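You operate a simulated robot arm through the tools that you are given. There is no shell and no other tool. Be economical: measure what you need, move in short steps, check, and stop when the job is done.

You are at the controls of a simulated two-armed robot. One attempt, no reset.

## Task
Put the silver plate tray on the shelf of the pairing bench. Then put the rubbing block on the top of the pairing bench. Then put the gold stamp plate from the shelf of the pairing bench on top of the brown cardboard bundle there. Then stack the ink cup marked "black" from the top of the air bench on top of the ink cup marked "blue". Then take the steel block from the top of the air bench and leave it on the top of the sorting bench. Then stack the small carton marked "brass" from the shelf under the glue bench on top of the small carton labelled "hooks". Then stack the foil roll labelled "7" from the top of the preparation bench on top of the foil roll labelled "2". Do these in the order given.

It is judged by the outcome, as a careful person would: the job done as asked, and still so three seconds after it is handed in. It fails if anything else is knocked over, pushed out of place, dropped, spilled or broken.

## Robot
Two 6-joint arms with two-finger grippers on one trunk, on a base that drives. Base frame: it is fixed to the floor where the robot stands at the start and does not move with it; the origin is under the middle of the robot, x ahead of it, y to its left, z up; the surface under the hand at the start is at about z = 0.9. Units: m, rad, N and s.
The left shoulder is at the start at [0.07, 0.147, 1.196], the right one opposite. With the tool pointing down near the work surface each hand reaches from about 0.7 to 0.72 m from the robot's upright axis, wherever it stands, measured 20 degrees to its own side. Places, roughly: cardboard bundle (16x30x5 cm) [-1.6, -0.6, 0.4]; foil roll [0.5, -2.5, 0.75]; ink cup [-2.25, -0.75, 1]; rubbing block (8x4x3 cm) [0.6, -0.6, 0.9]; shelf of the pairing bench [-1.3, -0.8, 0.4]; silver plate tray (10x8x2 cm) [0.5, 0, 0.9]; small carton [-2.25, -3.25, 0.5]; stamp plate [-1.25, -0.75, 0.5]; steel block [-2, -1.5, 0.75]; top of the pairing bench [-1.7, -0.8, 0.8]; top of the sorting bench (100x24 cm) [-1.42, -1.58, 0.8]. Payload 2.45 kg a hand.
Tool frame (each hand has its own): the origin (TCP) lies between the finger pads and is the grasp point; the fingertips stand 0.03 m ahead of it; z points along the fingers, y is the line along which they close. Largest opening 0.106 m; the body of the gripper starts 0.079 m behind the TCP.
Orientation is that of the tool frame in the base frame, as a unit quaternion [w, x, y, z]. With the fingers straight down and closing along the base's y, the tool's x points along the base's -x, its y along +y and its z along -z.

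## Interface
- The arms move only by the tool servo_tool. It takes "left_series", "right_series" or both (then of equal length, played together; a hand with none holds still); each is a list of rows, each an object (a shift or turn left out is 0, a gripper value left out holds the last) with "slide": the shift along the tool's x, y, z in m, a list of three; "angular": the turn, a rotation vector about the tool's x, y, z in rad, a list of three. In form: [{"slide": [x, y, z], "angular": [ax, ay, az]}, ...]. A call has 1 to 10 rows; each row is the pose to reach, as a shift and turn from the pose commanded when the call began, along the tool's axes at that moment. "left_fingers" and "right_fingers" are, for a hand that has rows, the opening, from 0 (shut) to 1 (fully open), set as the call begins (left out, the last holds). Rows are played at 5 a second. More than 0.05 m and 0.15 rad between two rows, or a gripper value outside its range, and nothing of the call is played. Where a pose cannot be reached the arm comes as near as it can. A force on the tool above 40 N (or 10 N above the force at the start of the call, whichever is more), or a blocked arm, ends the call early, and 0.2 s more pass. Each finger travels about 0.072 m/s and halts on what it meets, pressing with about 35 N; the grip force reading is that of the motor and also rises with nothing between the fingers. The clock runs only during rows and for 0.2 s after the last one: add rows that repeat a pose to give the fingers time. It gives the time, the measured TCP pose, the force on the tool (base axes), the opening and the grip force at its end, in the units of the frame above (readings bear some noise), with the torque about the TCP (base axes, N m) and any sound that the robot's microphone picked up.
- Cameras (640 x 400 px; columns grow to the right, rows downward): "scene" is now at [0.1259, -0.0498, 1.411]; the picture's right is [-0.50, -0.86, 0.00], its down [-0.56, 0.33, -0.76] and it looks along [0.66, -0.38, -0.65] (base axes); focal length 256 px, centre (320, 200). "left" rides on the left gripper at [0.076, 0.002, -0.106] in its tool frame; the picture's right is [-0.02, 1.00, 0.00], its down [-0.78, -0.02, -0.62] and it looks along [-0.62, -0.01, 0.78] (tool axes); focal length 247 px, centre (320, 200). "right" rides on the right gripper at [0.076, -0.002, -0.106] in its tool frame; the picture's right is [0.02, 1.00, 0.00], its down [-0.78, 0.02, -0.62] and it looks along [-0.62, 0.01, 0.78] (tool axes); focal length 247 px, centre (320, 200). There is no depth. A picture from a camera that has moved, and an enlarged one, comes with that camera's place and axes in the base frame and with its lens. The place of the scene camera against the robot may be out by one fixed shift of up to 0.012 m in any direction.
- snapshot(camera): a new picture of that camera. No time passes.
- move_column(by): slides the trunk up (or, below 0, down) by that many m; the arms and the scene camera ride with it, the base frame stays. It gives what a move gives, with no picture.
- drive_base(legs): drives the robot by 1 to 6 legs, each [ahead, left, turn to the left] in m, m and rad, along the robot's own axes; the way and the turn of a leg run together, so that a leg with both is an arc; at most 1.5 m and 3.142 rad a leg. The arms and the cameras ride along, it lands a little off, and it stops where it bumps. It gives what a move gives.
- head_to(pan, tilt): turns the head with the scene camera to pan (to the left, within 1.501 rad either way) and tilt (down, from -0.506 to 1.204), counted from straight ahead of the robot. It gives what a move gives.
- inspect(camera, box): a new picture of the part [left, top, right, bottom] of that camera's present view, enlarged. No time passes.
- finish_job(): hands the job in; it is judged then, once.

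Work in short steps. Places have to be worked out from the pictures, the camera data and where the tool is seen: move nearer, look again, correct. Check each grasp and each placing, and mend what went wrong. You have 207 turns and 210 pictures in all, those below and enlarged ones among them. Open the grippers and draw the arms clear of the work before you hand the job in, unless the task says otherwise; then end with one line.

The tools are called after ">>>" as name(argument=value, ...) on one line, values as JSON. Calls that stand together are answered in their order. servo_tool: Moves the arms, as the interface text tells. Its arguments: {"type":"object","properties":{"left_series":{"type":"array"},"left_fingers":{"type":"number"},"right_series":{"type":"array"},"right_fingers":{"type":"number"}},"required":[]} The other tools are called the same way: move_column (by) slides the trunk up or down; drive_base (legs) drives the base; head_to (pan, tilt) turns the head that bears the scene camera; snapshot (camera) takes a picture; inspect (camera, box) takes an enlarged picture of a part of a camera's view; finish_job () hands the job in.

At the start:

```text
t: 0.0
left_position: [0.6027, -0.0138, 1.1946]
left_tool_rot: [-0.002, 0.0, 1.0, 0.001]
left_ft_force: [0.1, 0.0, 0.7]
left_wrist_torque: [-0.03, -0.03, 0.0]
left_grip_width: 0.1059
left_finger_force: 0.1
right_position: [0.3531, -0.4448, 1.2128]
right_tool_rot: [0.001, 0.0, 1.0, 0.0]
right_ft_force: [-0.4, 0.4, -0.6]
right_wrist_torque: [-0.02, -0.04, 0.0]
right_grip_width: 0.106
right_finger_force: 0.1
trunk travel left (down, up): [-0.669, 0.271]
robot x, y, heading: [-0.0001, 0.0028, 0.0]
head pan, tilt: [-0.529, 0.703]
```

scene: 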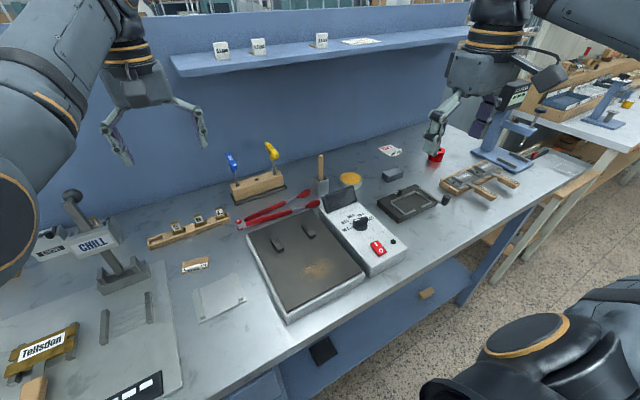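
right: 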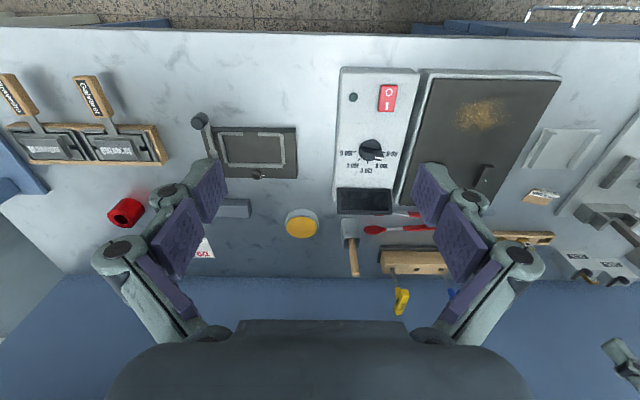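
left: 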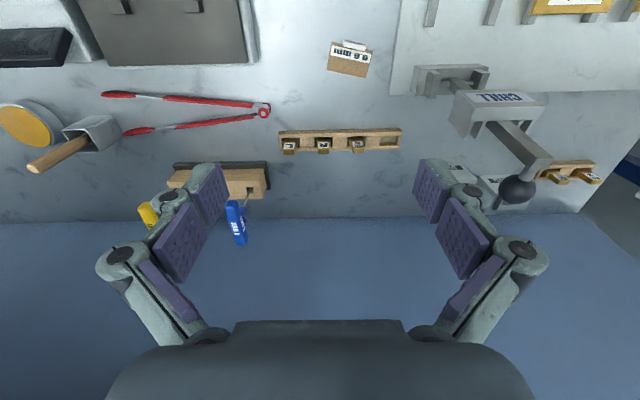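

I start by enlarging the tray and block areas to identify them.

>>> inspect(camera="scene", box=[130, 240, 290, 340])

>>> inspect(camera="scene", box=[320, 120, 480, 220])

>>> inspect(camera="right", box=[180, 100, 620, 375])

```text
4.00 times, centred on (210, 290) of scene
camera zoom: at [0.1259, -0.0498, 1.411], right [-0.5, -0.86, 0.0], down [-0.56, 0.33, -0.76], along [0.66, -0.38, -0.65], focal length 1026 px, centre (760, -160)
```

zoom: 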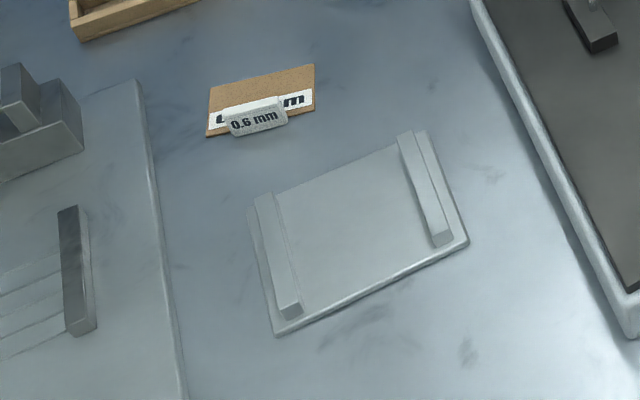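

```text
4.00 times, centred on (400, 170) of scene
camera zoom: at [0.1259, -0.0498, 1.411], right [-0.5, -0.86, 0.0], down [-0.56, 0.33, -0.76], along [0.66, -0.38, -0.65], focal length 1026 px, centre (0, 320)
```

zoom: 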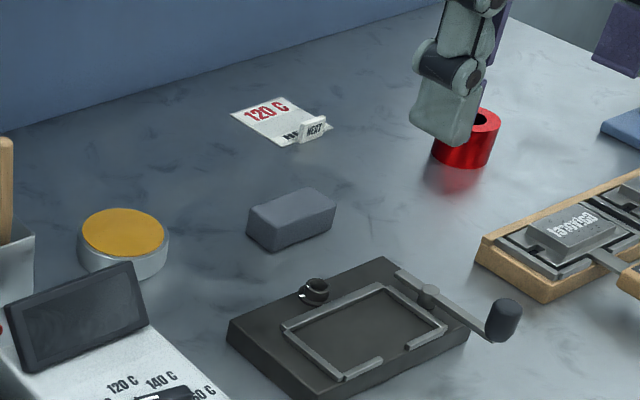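

```text
1.45 times, centred on (400, 238) of right
camera zoom: at [0.2772, -0.447, 1.3191], right [-0.02, 1.0, 0.0], down [0.78, 0.02, 0.62], along [0.62, 0.01, -0.78], focal length 359 px, centre (204, 146)
```

zoom: 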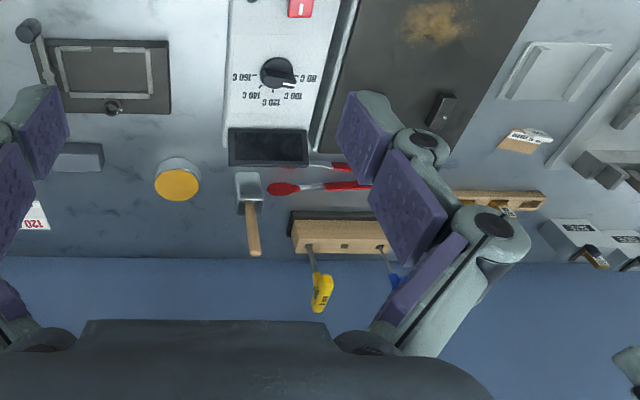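

The tray lies at about x 0.44–0.52, y −0.053–0.044, with the block near (0.6, −0.6). Before I move anything, I look around with the head to learn the room.

>>> head_to(pan=-1.5, tilt=0.35)

>>> snapshot(camera="scene")

>>> head_to(pan=1.5, tilt=0.35)

>>> snapshot(camera="scene")

>>> head_to(pan=0.0, tilt=0.9)

>>> snapshot(camera="scene")

```text
t: 1.2
left_position: [0.6048, -0.0131, 1.1942]
left_tool_rot: [-0.001, 0.001, 1.0, 0.001]
left_ft_force: [0.3, 1.2, 0.7]
left_wrist_torque: [0.0, 0.02, 0.01]
left_grip_width: 0.1062
left_finger_force: 0.1
right_position: [0.3543, -0.4444, 1.2132]
right_tool_rot: [0.0, 0.001, 1.0, 0.0]
right_ft_force: [0.8, 0.4, -0.6]
right_wrist_torque: [0.01, -0.03, -0.03]
right_grip_width: 0.1059
right_finger_force: 0.0
trunk travel left (down, up): [-0.669, 0.271]
robot x, y, heading: [-0.0032, 0.0036, 0.001]
head pan, tilt: [-1.499, 0.351]
```

```text
203 pictures are left
camera scene: at [0.0594, -0.1, 1.4427], right [-1.0, -0.07, 0.0], down [-0.03, 0.34, -0.94], along [0.07, -0.94, -0.34], focal length 256 px, centre (320, 200)
```

scene: 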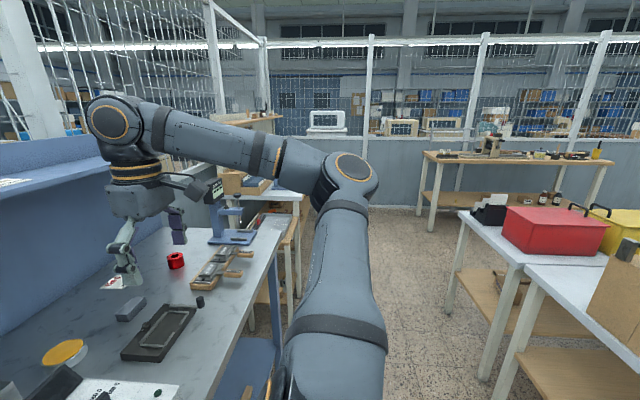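

```text
t: 3.9
left_position: [0.6051, -0.0132, 1.1965]
left_tool_rot: [-0.001, -0.001, 1.0, 0.001]
left_ft_force: [-0.5, -0.1, -0.6]
left_wrist_torque: [0.02, 0.01, 0.01]
left_grip_width: 0.106
left_finger_force: 0.1
right_position: [0.353, -0.4446, 1.214]
right_tool_rot: [0.0, 0.0, 1.0, 0.0]
right_ft_force: [0.3, -0.1, -0.7]
right_wrist_torque: [-0.04, 0.03, 0.02]
right_grip_width: 0.1059
right_finger_force: 0.1
trunk travel left (down, up): [-0.669, 0.271]
robot x, y, heading: [-0.0, 0.0059, -0.002]
head pan, tilt: [1.499, 0.351]
```

```text
202 pictures are left
camera scene: at [0.0594, 0.0858, 1.4428], right [1.0, -0.07, 0.0], down [-0.02, -0.34, -0.94], along [0.07, 0.94, -0.34], focal length 256 px, centre (320, 200)
```

scene: 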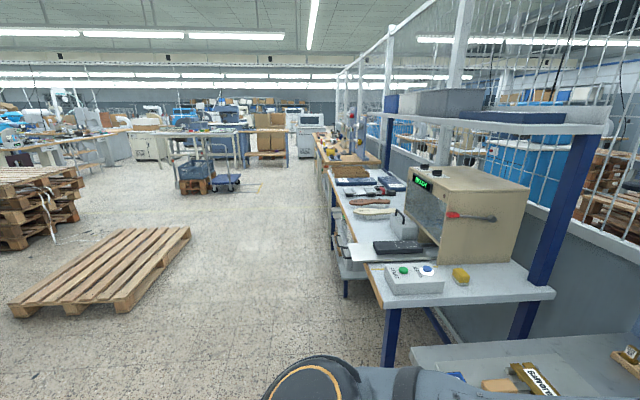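

```text
t: 5.5
left_position: [0.6032, -0.0132, 1.1955]
left_tool_rot: [-0.001, 0.0, 1.0, 0.001]
left_ft_force: [0.1, 0.6, 0.0]
left_wrist_torque: [0.01, -0.02, 0.02]
left_grip_width: 0.106
left_finger_force: 0.1
right_position: [0.3545, -0.4456, 1.2128]
right_tool_rot: [0.0, 0.0, 1.0, 0.0]
right_ft_force: [-0.9, -0.5, 0.0]
right_wrist_torque: [-0.01, -0.01, -0.03]
right_grip_width: 0.1059
right_finger_force: 0.0
trunk travel left (down, up): [-0.669, 0.271]
robot x, y, heading: [-0.0047, -0.0012, -0.001]
head pan, tilt: [0.0, 0.901]
```

```text
201 pictures are left
camera scene: at [0.1282, -0.007, 1.3952], right [0.0, -1.0, 0.0], down [-0.78, 0.0, -0.62], along [0.62, 0.0, -0.78], focal length 256 px, centre (320, 200)
```

scene: 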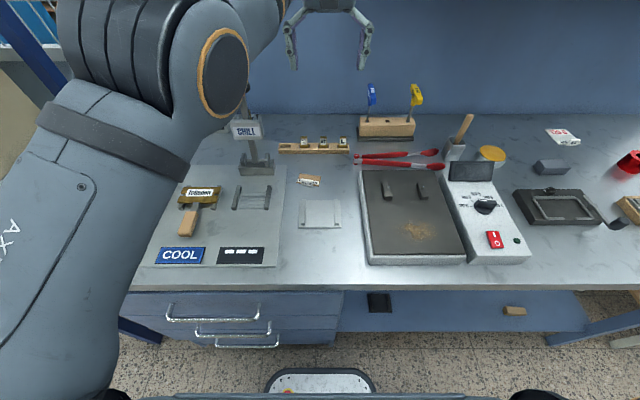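

The bench is clear above the tray. I turn the left hand by −90° so the fingers close along x, drive back about 0.126 m, and then look with the wrist camera.

>>> servo_tool(left_series=[{"angular": [0, 0, -0.15]}, {"angular": [0, 0, -0.3]}, {"angular": [0, 0, -0.45]}, {"angular": [0, 0, -0.6]}, {"angular": [0, 0, -0.75]}, {"angular": [0, 0, -0.9]}, {"angular": [0, 0, -1.05]}, {"angular": [0, 0, -1.2]}, {"angular": [0, 0, -1.35]}, {"angular": [0, 0, -1.5]}])

>>> servo_tool(left_series=[{"angular": [0, 0, -0.0708]}])

>>> drive_base(legs=[[-0.126, 0.0, 0.0]])

>>> snapshot(camera="left")

```text
t: 7.7
left_position: [0.6037, -0.0139, 1.195]
left_tool_rot: [-0.001, -0.683, 0.73, 0.002]
left_ft_force: [1.0, 0.3, -0.3]
left_wrist_torque: [-0.01, 0.03, -0.02]
left_grip_width: 0.1057
left_finger_force: 0.1
right_position: [0.3535, -0.4452, 1.2116]
right_tool_rot: [0.0, 0.0, 1.0, 0.0]
right_ft_force: [0.1, 0.3, -0.3]
right_wrist_torque: [0.01, 0.01, 0.03]
right_grip_width: 0.106
right_finger_force: 0.1
trunk travel left (down, up): [-0.669, 0.271]
robot x, y, heading: [0.0038, 0.0045, 0.003]
head pan, tilt: [0.0, 0.901]
```

```text
t: 8.1
left_position: [0.6049, -0.014, 1.1944]
left_tool_rot: [0.0, 0.708, -0.706, -0.002]
left_ft_force: [-0.3, 0.0, -1.0]
left_wrist_torque: [-0.01, 0.03, -0.01]
left_grip_width: 0.1062
left_finger_force: 0.1
right_position: [0.3541, -0.4459, 1.2127]
right_tool_rot: [-0.001, 0.001, 1.0, 0.0]
right_ft_force: [-0.5, -0.4, -0.2]
right_wrist_torque: [0.02, -0.02, 0.01]
right_grip_width: 0.106
right_finger_force: 0.0
trunk travel left (down, up): [-0.669, 0.271]
robot x, y, heading: [0.0013, 0.0011, 0.005]
head pan, tilt: [0.0, 0.901]
```

```text
t: 9.3
left_position: [0.4797, -0.014, 1.1933]
left_tool_rot: [-0.001, -0.707, 0.708, 0.003]
left_ft_force: [0.1, 0.7, 0.0]
left_wrist_torque: [0.0, 0.02, 0.01]
left_grip_width: 0.106
left_finger_force: 0.1
right_position: [0.2288, -0.4449, 1.212]
right_tool_rot: [-0.001, 0.001, 1.0, 0.0]
right_ft_force: [-0.6, 0.4, -0.1]
right_wrist_torque: [0.02, 0.01, 0.01]
right_grip_width: 0.106
right_finger_force: 0.1
trunk travel left (down, up): [-0.669, 0.271]
robot x, y, heading: [-0.125, -0.0007, -0.004]
head pan, tilt: [0.0, 0.901]
```

```text
200 pictures are left
camera left: at [0.4775, -0.0912, 1.3006], right [-1.0, 0.02, 0.0], down [0.02, 0.78, 0.62], along [0.01, 0.62, -0.78], focal length 247 px, centre (320, 200)
```

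left: 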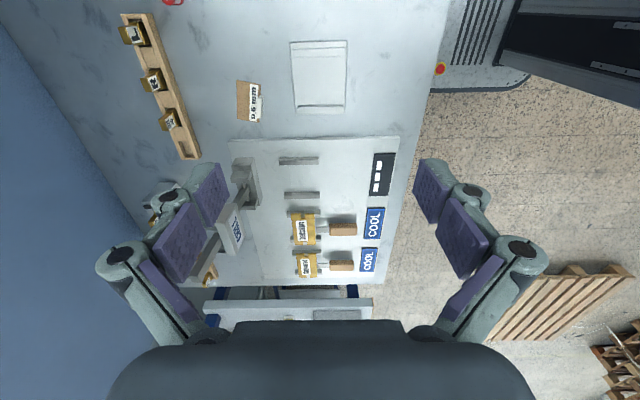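

The wrist view puts the tray centre at about (0.478, −0.009), right under the hand. I lower the trunk by 0.17 and look again.

>>> move_column(by=-0.17)

>>> snapshot(camera="left")

>>> snapshot(camera="scene")

```text
t: 11.2
left_position: [0.4787, -0.012, 1.0255]
left_tool_rot: [-0.001, -0.707, 0.708, 0.002]
left_ft_force: [-0.1, 0.1, -0.3]
left_wrist_torque: [0.0, -0.02, 0.0]
left_grip_width: 0.1061
left_finger_force: 0.0
right_position: [0.228, -0.4433, 1.0427]
right_tool_rot: [0.0, 0.001, 1.0, 0.0]
right_ft_force: [0.3, 0.7, -0.5]
right_wrist_torque: [-0.01, 0.0, 0.03]
right_grip_width: 0.106
right_finger_force: 0.1
trunk travel left (down, up): [-0.499, 0.441]
robot x, y, heading: [-0.1273, 0.0018, -0.001]
head pan, tilt: [0.0, 0.901]
```

```text
199 pictures are left
camera left: at [0.4758, -0.0911, 1.1315], right [-1.0, 0.02, 0.0], down [0.02, 0.78, 0.62], along [0.01, 0.62, -0.78], focal length 247 px, centre (320, 200)
```

left: 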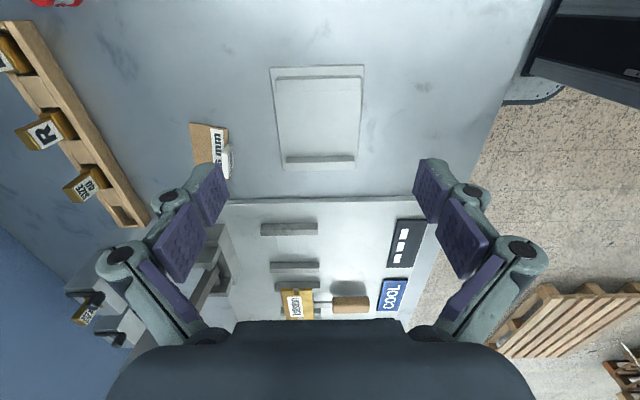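

```text
198 pictures are left
camera scene: at [0.002, -0.0069, 1.2253], right [0.0, -1.0, 0.0], down [-0.78, 0.0, -0.62], along [0.62, 0.0, -0.78], focal length 256 px, centre (320, 200)
```

scene: 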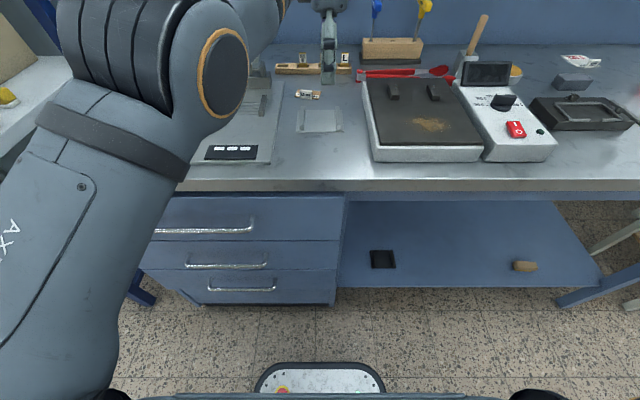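

The tray is centred at about (0.4785, −0.004). I lower the trunk to about 0.95 and nudge the hand to the centre, moving slowly toward the surface.

>>> move_column(by=-0.075)

>>> servo_tool(left_series=[{"slide": [-0.007, 0, 0]}, {"slide": [-0.007, 0, 0.004]}, {"slide": [-0.007, 0, 0.008]}, {"slide": [-0.007, 0, 0.012]}, {"slide": [-0.007, 0, 0.014]}])

>>> snapshot(camera="left")

```text
t: 12.4
left_position: [0.4791, -0.0126, 0.9499]
left_tool_rot: [0.0, -0.707, 0.708, 0.001]
left_ft_force: [0.0, 0.2, 0.4]
left_wrist_torque: [0.02, 0.0, -0.03]
left_grip_width: 0.1062
left_finger_force: 0.0
right_position: [0.229, -0.4452, 0.9663]
right_tool_rot: [0.0, 0.0, 1.0, 0.0]
right_ft_force: [0.6, 0.2, 0.6]
right_wrist_torque: [0.03, -0.02, 0.0]
right_grip_width: 0.1062
right_finger_force: 0.1
trunk travel left (down, up): [-0.424, 0.516]
robot x, y, heading: [-0.1255, -0.002, -0.0]
head pan, tilt: [0.0, 0.901]
```

```text
t: 13.6
left_position: [0.4848, -0.0078, 0.938]
left_tool_rot: [0.001, 0.708, -0.706, -0.002]
left_ft_force: [0.9, -0.5, 0.8]
left_wrist_torque: [-0.03, -0.03, 0.03]
left_grip_width: 0.1063
left_finger_force: 0.1
left hand out of reach, approached as far as the arm can: row 2, 3, 4, 5
right_position: [0.2283, -0.4446, 0.968]
right_tool_rot: [-0.001, 0.0, 1.0, 0.0]
right_ft_force: [-1.0, 0.5, -0.1]
right_wrist_torque: [0.0, -0.01, 0.0]
right_grip_width: 0.1059
right_finger_force: 0.1
trunk travel left (down, up): [-0.424, 0.516]
robot x, y, heading: [-0.1271, 0.0013, -0.004]
head pan, tilt: [0.0, 0.901]
```

```text
197 pictures are left
camera left: at [0.4823, -0.0863, 1.0447], right [-1.0, 0.02, 0.0], down [0.02, 0.78, 0.62], along [0.01, 0.62, -0.78], focal length 247 px, centre (320, 200)
```

left: 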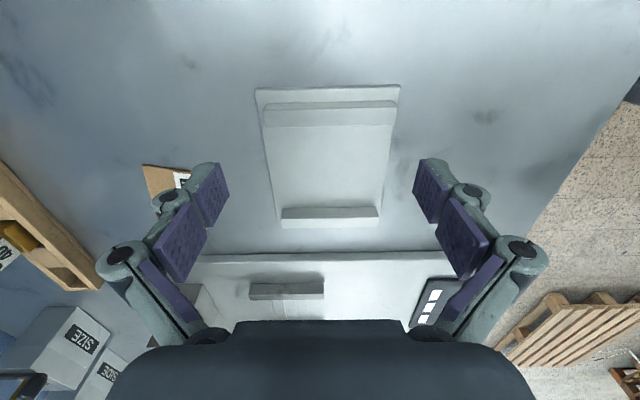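

That spot is too near the robot for the arm. I raise the trunk, back the base off 0.08 m, and extend the hand by the same amount.

>>> move_column(by=0.06)

>>> drive_base(legs=[[-0.08, 0.0, 0.0]])

>>> servo_tool(left_series=[{"slide": [0, -0.035, 0]}, {"slide": [0, -0.075, 0]}, {"slide": [0, -0.075, 0]}])

>>> snapshot(camera="left")

```text
t: 14.6
left_position: [0.484, -0.0083, 0.9983]
left_tool_rot: [0.002, 0.707, -0.707, -0.003]
left_ft_force: [0.1, 0.2, -1.0]
left_wrist_torque: [0.0, 0.01, 0.0]
left_grip_width: 0.106
left_finger_force: 0.0
right_position: [0.2272, -0.445, 1.0286]
right_tool_rot: [0.0, 0.0, 1.0, 0.0]
right_ft_force: [0.1, -0.2, 0.0]
right_wrist_torque: [-0.01, 0.03, -0.02]
right_grip_width: 0.106
right_finger_force: 0.1
trunk travel left (down, up): [-0.484, 0.456]
robot x, y, heading: [-0.1258, -0.0017, 0.001]
head pan, tilt: [0.0, 0.901]
```

```text
t: 15.6
left_position: [0.404, -0.008, 0.9986]
left_tool_rot: [0.001, 0.708, -0.707, -0.002]
left_ft_force: [0.5, -0.3, 0.6]
left_wrist_torque: [-0.02, -0.04, -0.01]
left_grip_width: 0.1061
left_finger_force: 0.0
right_position: [0.1474, -0.4447, 1.0281]
right_tool_rot: [0.001, 0.0, 1.0, 0.0]
right_ft_force: [0.0, 0.2, 0.4]
right_wrist_torque: [0.02, -0.03, 0.02]
right_grip_width: 0.106
right_finger_force: 0.1
trunk travel left (down, up): [-0.484, 0.456]
robot x, y, heading: [-0.2079, 0.0014, 0.001]
head pan, tilt: [0.0, 0.901]
```

```text
t: 16.4
left_position: [0.4213, 0.0137, 0.9789]
left_tool_rot: [0.001, 0.708, -0.707, -0.002]
left_ft_force: [0.8, 0.4, 0.1]
left_wrist_torque: [-0.01, -0.01, 0.02]
left_grip_width: 0.1063
left_finger_force: 0.1
left hand out of reach, approached as far as the arm can: row 1, 2, 3
right_position: [0.148, -0.4448, 1.0279]
right_tool_rot: [0.0, 0.0, 1.0, 0.0]
right_ft_force: [0.0, -0.3, 0.0]
right_wrist_torque: [0.03, 0.04, 0.04]
right_grip_width: 0.1061
right_finger_force: 0.0
trunk travel left (down, up): [-0.484, 0.456]
robot x, y, heading: [-0.2076, 0.0018, -0.001]
head pan, tilt: [0.0, 0.901]
```

```text
196 pictures are left
camera left: at [0.4204, -0.063, 1.0852], right [-1.0, 0.02, 0.0], down [0.02, 0.78, 0.62], along [0.01, 0.62, -0.78], focal length 247 px, centre (320, 200)
```

left: 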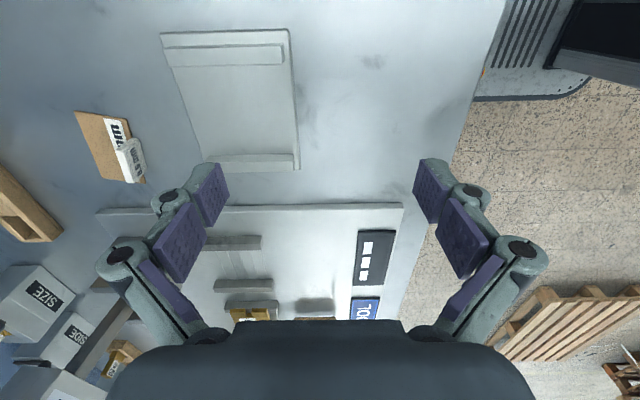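

The readings show reach is limited on this inner side, and the notes recommend about 20° to the arm's own side. I raise the trunk, shift the base right, and move the hand left relative to the robot.

>>> move_column(by=0.2)

>>> drive_base(legs=[[0.04, -0.225, 0.0]])

>>> servo_tool(left_series=[{"slide": [-0.04, 0, 0]}, {"slide": [-0.08, 0, 0]}, {"slide": [-0.12, 0, 0]}, {"slide": [-0.16, 0, 0]}, {"slide": [-0.2, 0, 0]}])

>>> snapshot(camera="left")

```text
t: 18.6
left_position: [0.4218, 0.0151, 1.1784]
left_tool_rot: [0.0, -0.707, 0.707, 0.002]
left_ft_force: [0.5, 0.1, 0.3]
left_wrist_torque: [-0.03, 0.02, 0.03]
left_grip_width: 0.1061
left_finger_force: 0.2
right_position: [0.1483, -0.4449, 1.2273]
right_tool_rot: [0.0, 0.0, 1.0, -0.001]
right_ft_force: [-0.1, 0.0, 0.4]
right_wrist_torque: [-0.02, 0.03, 0.03]
right_grip_width: 0.106
right_finger_force: 0.0
trunk travel left (down, up): [-0.684, 0.256]
robot x, y, heading: [-0.2063, 0.0004, 0.005]
head pan, tilt: [0.0, 0.901]
```

```text
t: 20.3
left_position: [0.4623, -0.2082, 1.1803]
left_tool_rot: [-0.002, -0.707, 0.707, 0.002]
left_ft_force: [0.7, 0.9, 0.3]
left_wrist_torque: [0.02, 0.01, 0.0]
left_grip_width: 0.1061
left_finger_force: 0.1
right_position: [0.1868, -0.6698, 1.2275]
right_tool_rot: [-0.001, 0.001, 1.0, 0.0]
right_ft_force: [-0.2, 0.3, 0.6]
right_wrist_torque: [-0.03, -0.01, 0.02]
right_grip_width: 0.1062
right_finger_force: 0.1
trunk travel left (down, up): [-0.684, 0.256]
robot x, y, heading: [-0.1657, -0.2277, 0.001]
head pan, tilt: [0.0, 0.901]
```

```text
t: 21.5
left_position: [0.4942, -0.0079, 1.1891]
left_tool_rot: [-0.002, -0.707, 0.707, 0.001]
left_ft_force: [0.6, -0.1, 0.3]
left_wrist_torque: [-0.04, 0.0, 0.01]
left_grip_width: 0.1056
left_finger_force: 0.1
left hand out of reach, approached as far as the arm can: row 1, 2, 3, 4, 5
right_position: [0.1877, -0.6679, 1.2277]
right_tool_rot: [0.0, 0.0, 1.0, -0.002]
right_ft_force: [0.4, -0.1, 0.0]
right_wrist_torque: [-0.02, 0.02, -0.02]
right_grip_width: 0.1059
right_finger_force: 0.1
trunk travel left (down, up): [-0.684, 0.256]
robot x, y, heading: [-0.164, -0.2215, -0.003]
head pan, tilt: [0.0, 0.901]
```

```text
195 pictures are left
camera left: at [0.4914, -0.0855, 1.2952], right [-1.0, 0.02, 0.01], down [0.02, 0.78, 0.62], along [0.01, 0.62, -0.78], focal length 247 px, centre (320, 200)
```

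left: 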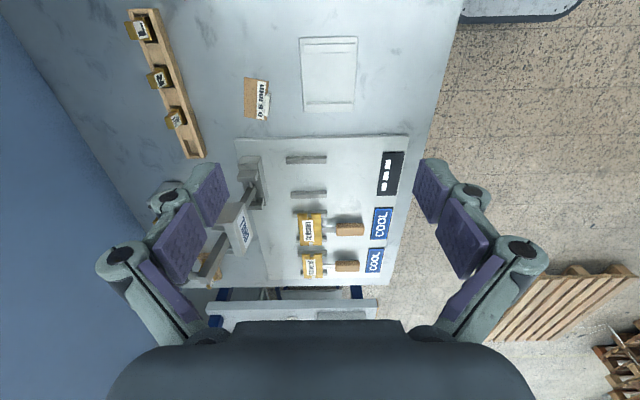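

Reach limits are still unclear. I probe by pulling the hand back toward the robot and seeing which rows become reachable.

>>> servo_tool(left_series=[{"slide": [0, 0.02, 0]}, {"slide": [0, 0.04, 0]}, {"slide": [0, 0.06, 0]}, {"slide": [0, 0.08, 0]}, {"slide": [0, 0.1, 0]}])

>>> servo_tool(left_series=[{"slide": [0, 0, 0.04]}, {"slide": [0, 0, 0.08]}, {"slide": [0, 0, 0.12]}, {"slide": [0, 0, 0.16]}])

```text
t: 22.7
left_position: [0.4843, -0.0088, 1.2122]
left_tool_rot: [-0.002, -0.706, 0.708, 0.003]
left_ft_force: [-0.5, -0.7, 0.0]
left_wrist_torque: [0.01, 0.0, -0.01]
left_grip_width: 0.1057
left_finger_force: 0.1
left hand out of reach, approached as far as the arm can: row 1, 2, 3, 4, 5
right_position: [0.186, -0.6696, 1.2266]
right_tool_rot: [0.0, -0.001, 1.0, 0.0]
right_ft_force: [-0.2, -0.8, 0.2]
right_wrist_torque: [-0.04, -0.02, -0.02]
right_grip_width: 0.1059
right_finger_force: 0.0
trunk travel left (down, up): [-0.684, 0.256]
robot x, y, heading: [-0.1678, -0.2209, 0.007]
head pan, tilt: [0.0, 0.901]
```

```text
t: 23.7
left_position: [0.5211, -0.0087, 1.0532]
left_tool_rot: [0.001, 0.707, -0.707, -0.003]
left_ft_force: [0.1, 0.2, -0.5]
left_wrist_torque: [-0.02, 0.0, 0.0]
left_grip_width: 0.1061
left_finger_force: 0.1
left hand out of reach, approached as far as the arm can: row 1, 2, 3, 4
right_position: [0.1885, -0.6699, 1.2265]
right_tool_rot: [-0.001, 0.0, 1.0, 0.0]
right_ft_force: [0.5, 0.9, -0.8]
right_wrist_torque: [0.01, -0.02, 0.01]
right_grip_width: 0.106
right_finger_force: 0.1
trunk travel left (down, up): [-0.684, 0.256]
robot x, y, heading: [-0.1665, -0.2246, 0.001]
head pan, tilt: [0.0, 0.901]
```

The arm behaves as if it's on a thin reachable sheet, perhaps due to wrist yaw. I raise the trunk, then rotate the wrist back to 0 and check which rows become reachable.

>>> move_column(by=0.12)

>>> servo_tool(left_series=[{"angular": [0, 0, 0.15]}, {"angular": [0, 0, 0.3]}, {"angular": [0, 0, 0.45]}, {"angular": [0, 0, 0.6]}, {"angular": [0, 0, 0.75]}, {"angular": [0, 0, 0.9]}, {"angular": [0, 0, 1.05]}, {"angular": [0, 0, 1.2]}, {"angular": [0, 0, 1.35]}, {"angular": [0, 0, 1.5]}])

>>> servo_tool(left_series=[{"slide": [0.03, 0, 0], "angular": [0, 0, 0.0708]}, {"slide": [0.06, 0, 0], "angular": [0, 0, 0.0708]}, {"slide": [0.09, 0, 0], "angular": [0, 0, 0.0708]}, {"slide": [0.12, 0, 0], "angular": [0, 0, 0.0708]}])

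```text
t: 25.2
left_position: [0.5199, -0.0092, 1.1756]
left_tool_rot: [0.002, 0.708, -0.706, -0.004]
left_ft_force: [0.5, 0.1, 0.0]
left_wrist_torque: [0.02, 0.01, -0.01]
left_grip_width: 0.1059
left_finger_force: 0.1
right_position: [0.187, -0.67, 1.3487]
right_tool_rot: [0.0, 0.001, 1.0, 0.0]
right_ft_force: [-0.4, 0.7, -0.9]
right_wrist_torque: [-0.01, 0.01, 0.02]
right_grip_width: 0.1064
right_finger_force: 0.0
trunk travel left (down, up): [-0.804, 0.136]
robot x, y, heading: [-0.1665, -0.2239, 0.0]
head pan, tilt: [0.0, 0.901]
```

```text
t: 27.4
left_position: [0.5203, -0.0094, 1.1745]
left_tool_rot: [-0.004, -0.034, 0.999, 0.001]
left_ft_force: [0.2, -0.6, -0.1]
left_wrist_torque: [0.0, -0.02, -0.01]
left_grip_width: 0.106
left_finger_force: 0.0
right_position: [0.188, -0.6698, 1.3484]
right_tool_rot: [0.0, 0.0, 1.0, -0.001]
right_ft_force: [0.9, -0.5, 0.0]
right_wrist_torque: [0.02, 0.02, 0.0]
right_grip_width: 0.1061
right_finger_force: 0.1
trunk travel left (down, up): [-0.804, 0.136]
robot x, y, heading: [-0.1687, -0.2276, 0.001]
head pan, tilt: [0.0, 0.901]
```

```text
t: 28.4
left_position: [0.5197, -0.0143, 1.1804]
left_tool_rot: [-0.003, 0.0, 1.0, 0.0]
left_ft_force: [-0.5, -0.3, 0.7]
left_wrist_torque: [-0.02, -0.03, 0.03]
left_grip_width: 0.1061
left_finger_force: 0.1
left hand out of reach, approached as far as the arm can: row 1, 2, 3, 4
right_position: [0.1871, -0.6705, 1.3477]
right_tool_rot: [0.0, 0.0, 1.0, 0.001]
right_ft_force: [0.0, -0.6, 0.1]
right_wrist_torque: [0.02, 0.03, 0.02]
right_grip_width: 0.1059
right_finger_force: 0.2
trunk travel left (down, up): [-0.804, 0.136]
robot x, y, heading: [-0.165, -0.224, 0.001]
head pan, tilt: [0.0, 0.901]
```

Yaw isn't the issue; there's a minimum radius that grows as the hand goes lower. I probe outward and then upward to learn the workable band.

>>> servo_tool(left_series=[{"slide": [-0.03, 0, 0]}, {"slide": [-0.06, 0, 0]}, {"slide": [-0.09, 0, 0]}])

>>> servo_tool(left_series=[{"slide": [0, 0, -0.04]}, {"slide": [0, 0, -0.08]}, {"slide": [0, 0, -0.12]}, {"slide": [0, 0, -0.16]}, {"slide": [0, 0, -0.2]}])

>>> servo_tool(left_series=[{"slide": [0.04, 0, 0]}, {"slide": [0.08, 0, 0]}, {"slide": [0.12, 0, 0]}, {"slide": [0.16, 0, 0]}])

```text
t: 29.2
left_position: [0.5208, -0.0139, 1.1806]
left_tool_rot: [-0.003, 0.0, 1.0, 0.001]
left_ft_force: [-0.1, 0.4, -0.3]
left_wrist_torque: [-0.01, 0.01, -0.03]
left_grip_width: 0.106
left_finger_force: 0.1
left hand out of reach, approached as far as the arm can: row 1, 2, 3
right_position: [0.1862, -0.6706, 1.3478]
right_tool_rot: [0.0, -0.001, 1.0, 0.001]
right_ft_force: [0.2, 0.2, -0.2]
right_wrist_torque: [0.04, 0.0, 0.0]
right_grip_width: 0.1061
right_finger_force: 0.1
trunk travel left (down, up): [-0.804, 0.136]
robot x, y, heading: [-0.1675, -0.2272, 0.002]
head pan, tilt: [0.0, 0.901]
```

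```text
t: 30.4
left_position: [0.4751, -0.0146, 1.3554]
left_tool_rot: [-0.002, 0.0, 1.0, 0.001]
left_ft_force: [-0.3, 0.6, -0.2]
left_wrist_torque: [0.05, -0.04, -0.03]
left_grip_width: 0.1061
left_finger_force: 0.0
left hand out of reach, approached as far as the arm can: row 1, 2, 3, 4, 5
right_position: [0.1849, -0.6705, 1.3472]
right_tool_rot: [0.001, -0.001, 1.0, 0.0]
right_ft_force: [-1.4, -0.5, -0.4]
right_wrist_torque: [-0.03, -0.02, 0.02]
right_grip_width: 0.1059
right_finger_force: 0.1
trunk travel left (down, up): [-0.804, 0.136]
robot x, y, heading: [-0.161, -0.2244, -0.002]
head pan, tilt: [0.0, 0.901]
```

```text
t: 31.4
left_position: [0.4711, -0.0135, 1.3636]
left_tool_rot: [-0.003, 0.001, 1.0, 0.001]
left_ft_force: [-0.7, 0.7, -1.1]
left_wrist_torque: [-0.04, -0.03, 0.02]
left_grip_width: 0.1061
left_finger_force: 0.1
left hand out of reach, approached as far as the arm can: row 1, 2, 3, 4
right_position: [0.1883, -0.6691, 1.3473]
right_tool_rot: [0.0, 0.0, 1.0, 0.0]
right_ft_force: [0.1, -0.6, 0.0]
right_wrist_torque: [0.0, 0.0, -0.03]
right_grip_width: 0.1059
right_finger_force: 0.0
trunk travel left (down, up): [-0.804, 0.136]
robot x, y, heading: [-0.1702, -0.2279, 0.001]
head pan, tilt: [0.0, 0.901]
```

Both inward and outward are refused, so the left arm may sit in a straight-elbow singularity. I look at the arm's shape, and try the right arm for comparison.

>>> servo_tool(right_series=[{"slide": [-0.04, 0, 0]}, {"slide": [-0.08, 0, 0]}, {"slide": [-0.08, 0, 0.04]}, {"slide": [-0.08, 0, 0.08]}])

>>> head_to(pan=0.5, tilt=0.3)

>>> snapshot(camera="scene")

>>> head_to(pan=-0.7, tilt=0.5)

>>> snapshot(camera="scene")

```text
t: 32.4
left_position: [0.4707, -0.0167, 1.3646]
left_tool_rot: [-0.003, 0.0, 1.0, 0.002]
left_ft_force: [-0.3, -0.9, 0.3]
left_wrist_torque: [0.02, 0.0, 0.01]
left_grip_width: 0.1059
left_finger_force: 0.1
right_position: [0.267, -0.672, 1.2671]
right_tool_rot: [0.0, 0.0, 1.0, 0.001]
right_ft_force: [-0.5, -0.1, -1.1]
right_wrist_torque: [0.04, -0.02, 0.02]
right_grip_width: 0.106
right_finger_force: 0.2
trunk travel left (down, up): [-0.804, 0.136]
robot x, y, heading: [-0.1643, -0.2273, 0.0]
head pan, tilt: [0.0, 0.901]
```

```text
t: 33.4
left_position: [0.4709, -0.0144, 1.3635]
left_tool_rot: [-0.004, -0.001, 1.0, 0.001]
left_ft_force: [0.7, -0.4, -0.2]
left_wrist_torque: [0.02, 0.03, 0.0]
left_grip_width: 0.1058
left_finger_force: 0.1
right_position: [0.2659, -0.6689, 1.2679]
right_tool_rot: [0.0, 0.0, 1.0, 0.0]
right_ft_force: [-0.1, -0.2, 0.3]
right_wrist_torque: [0.0, 0.03, -0.02]
right_grip_width: 0.1061
right_finger_force: 0.1
trunk travel left (down, up): [-0.804, 0.136]
robot x, y, heading: [-0.1635, -0.224, -0.003]
head pan, tilt: [0.499, 0.3]
```

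```text
194 pictures are left
camera scene: at [-0.032, -0.1871, 1.5824], right [0.48, -0.88, 0.0], down [-0.26, -0.14, -0.95], along [0.84, 0.46, -0.3], focal length 256 px, centre (320, 200)
```

scene: 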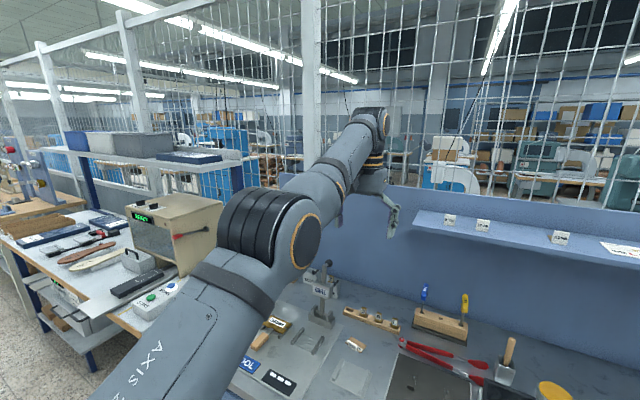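

```text
t: 34.8
left_position: [0.4712, -0.0144, 1.3638]
left_tool_rot: [-0.004, 0.0, 1.0, 0.001]
left_ft_force: [-0.6, 0.9, -0.4]
left_wrist_torque: [-0.01, -0.01, 0.01]
left_grip_width: 0.106
left_finger_force: 0.2
right_position: [0.2672, -0.6705, 1.2685]
right_tool_rot: [0.001, 0.0, 1.0, 0.0]
right_ft_force: [-0.2, -0.1, -0.7]
right_wrist_torque: [0.01, 0.0, 0.01]
right_grip_width: 0.1057
right_finger_force: 0.1
trunk travel left (down, up): [-0.804, 0.136]
robot x, y, heading: [-0.1639, -0.2261, -0.002]
head pan, tilt: [-0.7, 0.499]
```

```text
193 pictures are left
camera scene: at [-0.0444, -0.2906, 1.5641], right [-0.64, -0.77, 0.0], down [-0.37, 0.31, -0.88], along [0.67, -0.57, -0.48], focal length 256 px, centre (320, 200)
```

scene: 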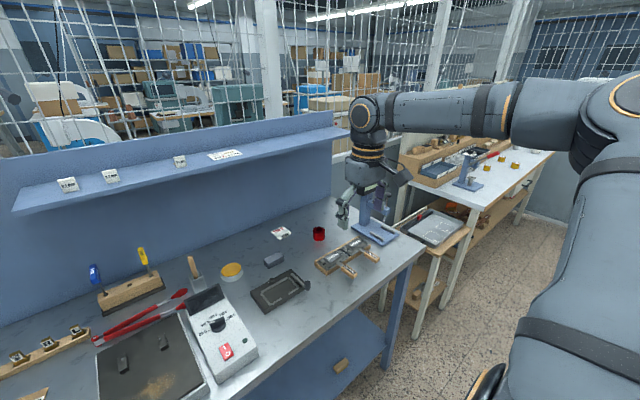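

The left arm is fully straight (singular), while the right is bent and moves freely. I pull the left hand exactly radially inward toward its shoulder to unfold the singularity.

>>> servo_tool(left_series=[{"slide": [0.03, -0.003, 0.013]}, {"slide": [0.07, -0.008, 0.03]}, {"slide": [0.11, -0.012, 0.047]}, {"slide": [0.15, -0.017, 0.064]}, {"slide": [0.19, -0.021, 0.081]}, {"slide": [0.19, -0.021, 0.081]}, {"slide": [0.19, -0.021, 0.081]}, {"slide": [0.19, -0.021, 0.081]}])

```text
t: 36.6
left_position: [0.4714, -0.0129, 1.363]
left_tool_rot: [-0.003, 0.001, 1.0, 0.001]
left_ft_force: [1.0, -0.4, 0.0]
left_wrist_torque: [0.0, 0.03, 0.0]
left_grip_width: 0.106
left_finger_force: 0.0
left hand out of reach, approached as far as the arm can: row 1, 2, 3, 4, 5, 6, 7, 8
right_position: [0.2667, -0.6702, 1.268]
right_tool_rot: [0.0, -0.001, 1.0, 0.0]
right_ft_force: [0.8, -0.3, 0.1]
right_wrist_torque: [0.04, 0.01, 0.02]
right_grip_width: 0.1058
right_finger_force: 0.0
trunk travel left (down, up): [-0.804, 0.136]
robot x, y, heading: [-0.1659, -0.2241, -0.0]
head pan, tilt: [-0.7, 0.499]
```

Still stuck on the stretched boundary. I try a sideways-and-inward move, which should force the elbow to bend.

>>> servo_tool(left_series=[{"slide": [0.02, 0.04, 0]}, {"slide": [0.05, 0.08, 0]}, {"slide": [0.08, 0.12, 0]}, {"slide": [0.11, 0.16, 0]}, {"slide": [0.14, 0.2, 0]}, {"slide": [0.17, 0.24, 0]}])

>>> servo_tool(left_series=[{"slide": [0.03, 0.0, -0.04]}, {"slide": [0.06, 0.0, -0.08]}, {"slide": [0.09, 0.0, -0.12]}, {"slide": [0.12, 0.0, -0.16]}, {"slide": [0.15, 0.0, -0.2]}, {"slide": [0.18, 0.0, -0.24]}])

```text
t: 38.1
left_position: [0.423, 0.169, 1.4648]
left_tool_rot: [0.087, -0.028, 0.995, 0.03]
left_ft_force: [-1.3, 2.2, 0.2]
left_wrist_torque: [-0.2, -0.13, -0.03]
left_grip_width: 0.1058
left_finger_force: 0.2
left hand out of reach, approached as far as the arm can: row 1, 2, 3, 4, 5, 6
right_position: [0.261, -0.6612, 1.2717]
right_tool_rot: [0.003, -0.002, 1.0, -0.003]
right_ft_force: [-0.6, 1.0, 1.1]
right_wrist_torque: [-0.1, -0.08, 0.02]
right_grip_width: 0.1059
right_finger_force: 0.0
trunk travel left (down, up): [-0.804, 0.136]
robot x, y, heading: [-0.1684, -0.2264, 0.003]
head pan, tilt: [-0.7, 0.499]
stopped in row 6 (left hand): the force on the tool passed its limit at 60 N (the readings are from after the stop); the commanded pose is now the measured one
```

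```text
t: 39.5
left_position: [0.4301, 0.1606, 1.4651]
left_tool_rot: [0.084, -0.027, 0.996, 0.031]
left_ft_force: [0.6, 0.5, 0.2]
left_wrist_torque: [-0.01, -0.02, 0.0]
left_grip_width: 0.1058
left_finger_force: 0.2
left hand out of reach, approached as far as the arm can: row 1, 2, 3, 4, 5, 6
right_position: [0.2672, -0.6678, 1.2662]
right_tool_rot: [0.0, -0.001, 1.0, -0.001]
right_ft_force: [0.2, 1.2, 0.7]
right_wrist_torque: [-0.02, -0.01, 0.01]
right_grip_width: 0.1058
right_finger_force: 0.1
trunk travel left (down, up): [-0.804, 0.136]
robot x, y, heading: [-0.1703, -0.2261, 0.001]
head pan, tilt: [-0.7, 0.499]
```

A force spike occurred; I look at the left arm to see what happened before doing anything else.

>>> head_to(pan=0.6, tilt=0.3)

>>> snapshot(camera="scene")

>>> snapshot(camera="left")

```text
t: 41.0
left_position: [0.4314, 0.1576, 1.4645]
left_tool_rot: [0.083, -0.026, 0.996, 0.034]
left_ft_force: [-0.8, 0.0, -0.7]
left_wrist_torque: [-0.03, -0.01, 0.01]
left_grip_width: 0.1063
left_finger_force: 0.0
right_position: [0.2697, -0.6695, 1.2652]
right_tool_rot: [0.0, -0.001, 1.0, 0.0]
right_ft_force: [0.5, 0.0, 0.2]
right_wrist_torque: [0.0, 0.03, 0.01]
right_grip_width: 0.1061
right_finger_force: 0.0
trunk travel left (down, up): [-0.804, 0.136]
robot x, y, heading: [-0.1663, -0.2229, 0.001]
head pan, tilt: [0.6, 0.3]
```

```text
192 pictures are left
camera scene: at [-0.037, -0.1786, 1.5824], right [0.57, -0.82, 0.0], down [-0.24, -0.17, -0.96], along [0.79, 0.54, -0.3], focal length 256 px, centre (320, 200)
```

scene: 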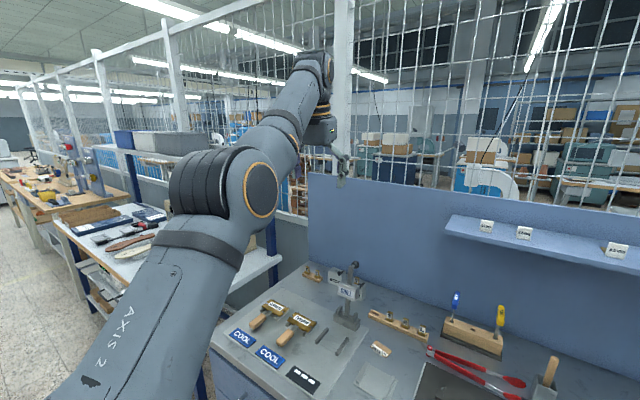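

```text
191 pictures are left
camera left: at [0.3376, 0.1468, 1.5567], right [-0.04, 1.0, 0.07], down [0.67, -0.02, 0.74], along [0.74, 0.07, -0.67], focal length 247 px, centre (320, 200)
```

left: 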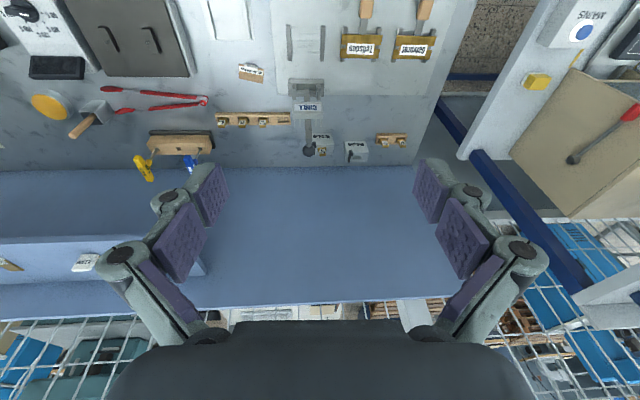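

Nothing was hit; it was only a jerk. I try pulling in while tilting the fingers forward, in case a wrist limit is pinning the arm.

>>> servo_tool(left_series=[{"slide": [0.02, 0, 0.0], "angular": [0, -0.12, 0]}, {"slide": [0.05, 0, 0.02], "angular": [0, -0.25, 0]}, {"slide": [0.08, 0, 0.04], "angular": [0, -0.38, 0]}, {"slide": [0.11, 0, 0.06], "angular": [0, -0.5, 0]}, {"slide": [0.14, 0, 0.08], "angular": [0, -0.62, 0]}, {"slide": [0.17, 0, 0.1], "angular": [0, -0.75, 0]}])

```text
t: 42.4
left_position: [0.3218, 0.3538, 1.6135]
left_tool_rot: [0.355, -0.02, 0.933, 0.052]
left_ft_force: [1.8, -0.1, -1.6]
left_wrist_torque: [0.06, 0.02, 0.01]
left_grip_width: 0.1057
left_finger_force: 0.1
left hand out of reach, approached as far as the arm can: row 1, 2, 3, 4, 5, 6
right_position: [0.2672, -0.6674, 1.2678]
right_tool_rot: [0.001, 0.001, 1.0, 0.0]
right_ft_force: [-1.8, 0.3, 1.5]
right_wrist_torque: [0.0, -0.17, -0.01]
right_grip_width: 0.1057
right_finger_force: 0.0
trunk travel left (down, up): [-0.804, 0.136]
robot x, y, heading: [-0.1649, -0.2236, -0.001]
head pan, tilt: [0.6, 0.3]
```

It slid up and outward, still near full stretch. I try a strong 0.45 m pull straight toward the shoulder with orientation held.

>>> servo_tool(left_series=[{"slide": [0, 0, -0.045]}, {"slide": [0, 0, -0.09]}, {"slide": [0, 0, -0.135]}, {"slide": [0, 0, -0.18]}, {"slide": [0, -0.04, -0.2]}, {"slide": [0, -0.08, -0.22]}, {"slide": [0, -0.12, -0.24]}, {"slide": [0, -0.16, -0.26]}])

>>> head_to(pan=0.8, tilt=0.0)

>>> snapshot(camera="scene")

```text
t: 44.2
left_position: [0.1632, 0.1738, 1.799]
left_tool_rot: [0.441, -0.048, 0.892, 0.084]
left_ft_force: [-0.4, -1.6, 1.1]
left_wrist_torque: [0.07, -0.01, 0.11]
left_grip_width: 0.1061
left_finger_force: 0.1
left hand out of reach, approached as far as the arm can: row 1, 2, 3, 4, 5, 6, 7, 8
right_position: [0.2651, -0.6791, 1.2633]
right_tool_rot: [0.0, 0.0, 1.0, 0.005]
right_ft_force: [-0.2, -1.8, -1.1]
right_wrist_torque: [0.09, 0.0, 0.02]
right_grip_width: 0.106
right_finger_force: 0.0
trunk travel left (down, up): [-0.804, 0.136]
robot x, y, heading: [-0.1676, -0.2266, 0.005]
head pan, tilt: [0.6, 0.3]
```

```text
t: 45.0
left_position: [0.1688, 0.1894, 1.7925]
left_tool_rot: [0.437, -0.051, 0.894, 0.081]
left_ft_force: [-0.2, -0.5, 0.4]
left_wrist_torque: [0.01, 0.02, -0.01]
left_grip_width: 0.1061
left_finger_force: 0.0
right_position: [0.2694, -0.67, 1.2665]
right_tool_rot: [-0.001, -0.001, 1.0, 0.001]
right_ft_force: [0.6, 0.4, 0.2]
right_wrist_torque: [-0.01, 0.01, 0.02]
right_grip_width: 0.106
right_finger_force: 0.1
trunk travel left (down, up): [-0.804, 0.136]
robot x, y, heading: [-0.1682, -0.2249, 0.004]
head pan, tilt: [0.799, 0.0]
```

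```text
190 pictures are left
camera scene: at [-0.0501, -0.1673, 1.61], right [0.72, -0.7, 0.0], down [0.0, 0.0, -1.0], along [0.7, 0.72, 0.0], focal length 256 px, centre (320, 200)
```

scene: 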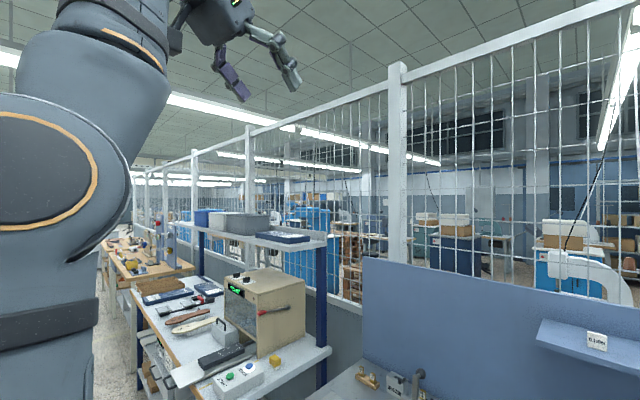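

The arm now points up but is still stretched. I command a forward-and-down move, which should fold the elbow in its natural direction.

>>> servo_tool(left_series=[{"slide": [0.024, 0, 0.038]}, {"slide": [0.05, 0, 0.075]}, {"slide": [0.075, 0, 0.113]}, {"slide": [0.1, 0, 0.15]}, {"slide": [0.125, 0, 0.188]}, {"slide": [0.15, 0, 0.225]}, {"slide": [0.174, 0, 0.264]}, {"slide": [0.2, 0, 0.3]}])

>>> snapshot(camera="scene")

```text
t: 46.8
left_position: [0.1481, 0.3869, 1.7037]
left_tool_rot: [0.438, -0.05, 0.894, 0.08]
left_ft_force: [-0.1, 0.3, -0.6]
left_wrist_torque: [-0.02, -0.01, -0.03]
left_grip_width: 0.1062
left_finger_force: 0.0
left hand out of reach, approached as far as the arm can: row 1, 2, 3, 4, 5, 6, 7, 8
right_position: [0.2679, -0.6688, 1.2663]
right_tool_rot: [0.0, -0.001, 1.0, -0.001]
right_ft_force: [0.0, 0.1, 0.4]
right_wrist_torque: [-0.02, 0.04, 0.0]
right_grip_width: 0.1057
right_finger_force: 0.1
trunk travel left (down, up): [-0.804, 0.136]
robot x, y, heading: [-0.1667, -0.2281, 0.008]
head pan, tilt: [0.799, 0.0]
```

```text
189 pictures are left
camera scene: at [-0.0519, -0.1658, 1.6102], right [0.72, -0.7, 0.0], down [0.0, 0.0, -1.0], along [0.7, 0.72, 0.0], focal length 256 px, centre (320, 200)
```

scene: 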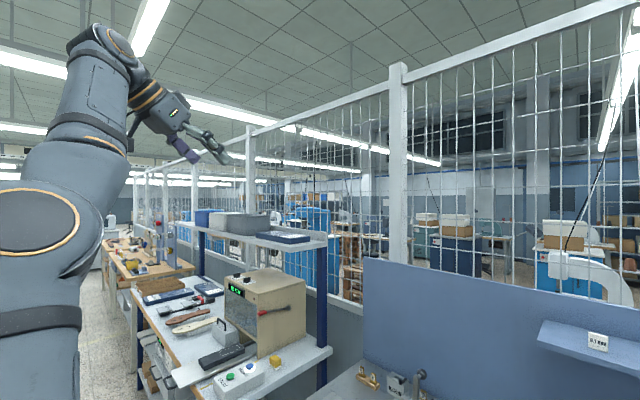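

Still refusing to fold. The right arm works, so I'll use it for the work and stow the left high and out of the way; one more inward/up attempt serves both purposes.

>>> servo_tool(left_series=[{"slide": [0.007, -0.043, -0.016]}, {"slide": [0.014, -0.085, -0.032]}, {"slide": [0.021, -0.128, -0.048]}, {"slide": [0.028, -0.17, -0.065]}, {"slide": [0.035, -0.213, -0.081]}, {"slide": [0.042, -0.256, -0.097]}, {"slide": [0.049, -0.298, -0.113]}, {"slide": [0.056, -0.341, -0.129]}, {"slide": [0.056, -0.341, -0.129]}])

>>> snapshot(camera="scene")

```text
t: 48.8
left_position: [0.1742, 0.1181, 1.8131]
left_tool_rot: [0.455, -0.052, 0.885, 0.083]
left_ft_force: [0.1, -0.5, 0.0]
left_wrist_torque: [-0.02, 0.01, 0.01]
left_grip_width: 0.1062
left_finger_force: 0.1
left hand out of reach, approached as far as the arm can: row 1, 2, 3, 4, 5, 6, 7, 8, 9
right_position: [0.2683, -0.6733, 1.2644]
right_tool_rot: [-0.001, 0.0, 1.0, 0.001]
right_ft_force: [0.8, -0.1, 0.1]
right_wrist_torque: [-0.01, -0.01, 0.01]
right_grip_width: 0.1063
right_finger_force: 0.1
trunk travel left (down, up): [-0.804, 0.136]
robot x, y, heading: [-0.1634, -0.2247, 0.003]
head pan, tilt: [0.799, 0.0]
```

```text
188 pictures are left
camera scene: at [-0.0515, -0.1695, 1.6103], right [0.72, -0.7, 0.0], down [0.0, 0.0, -1.0], along [0.7, 0.72, 0.0], focal length 256 px, centre (320, 200)
```

scene: 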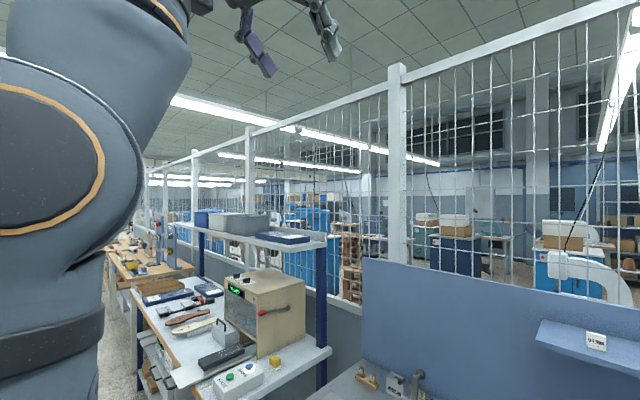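

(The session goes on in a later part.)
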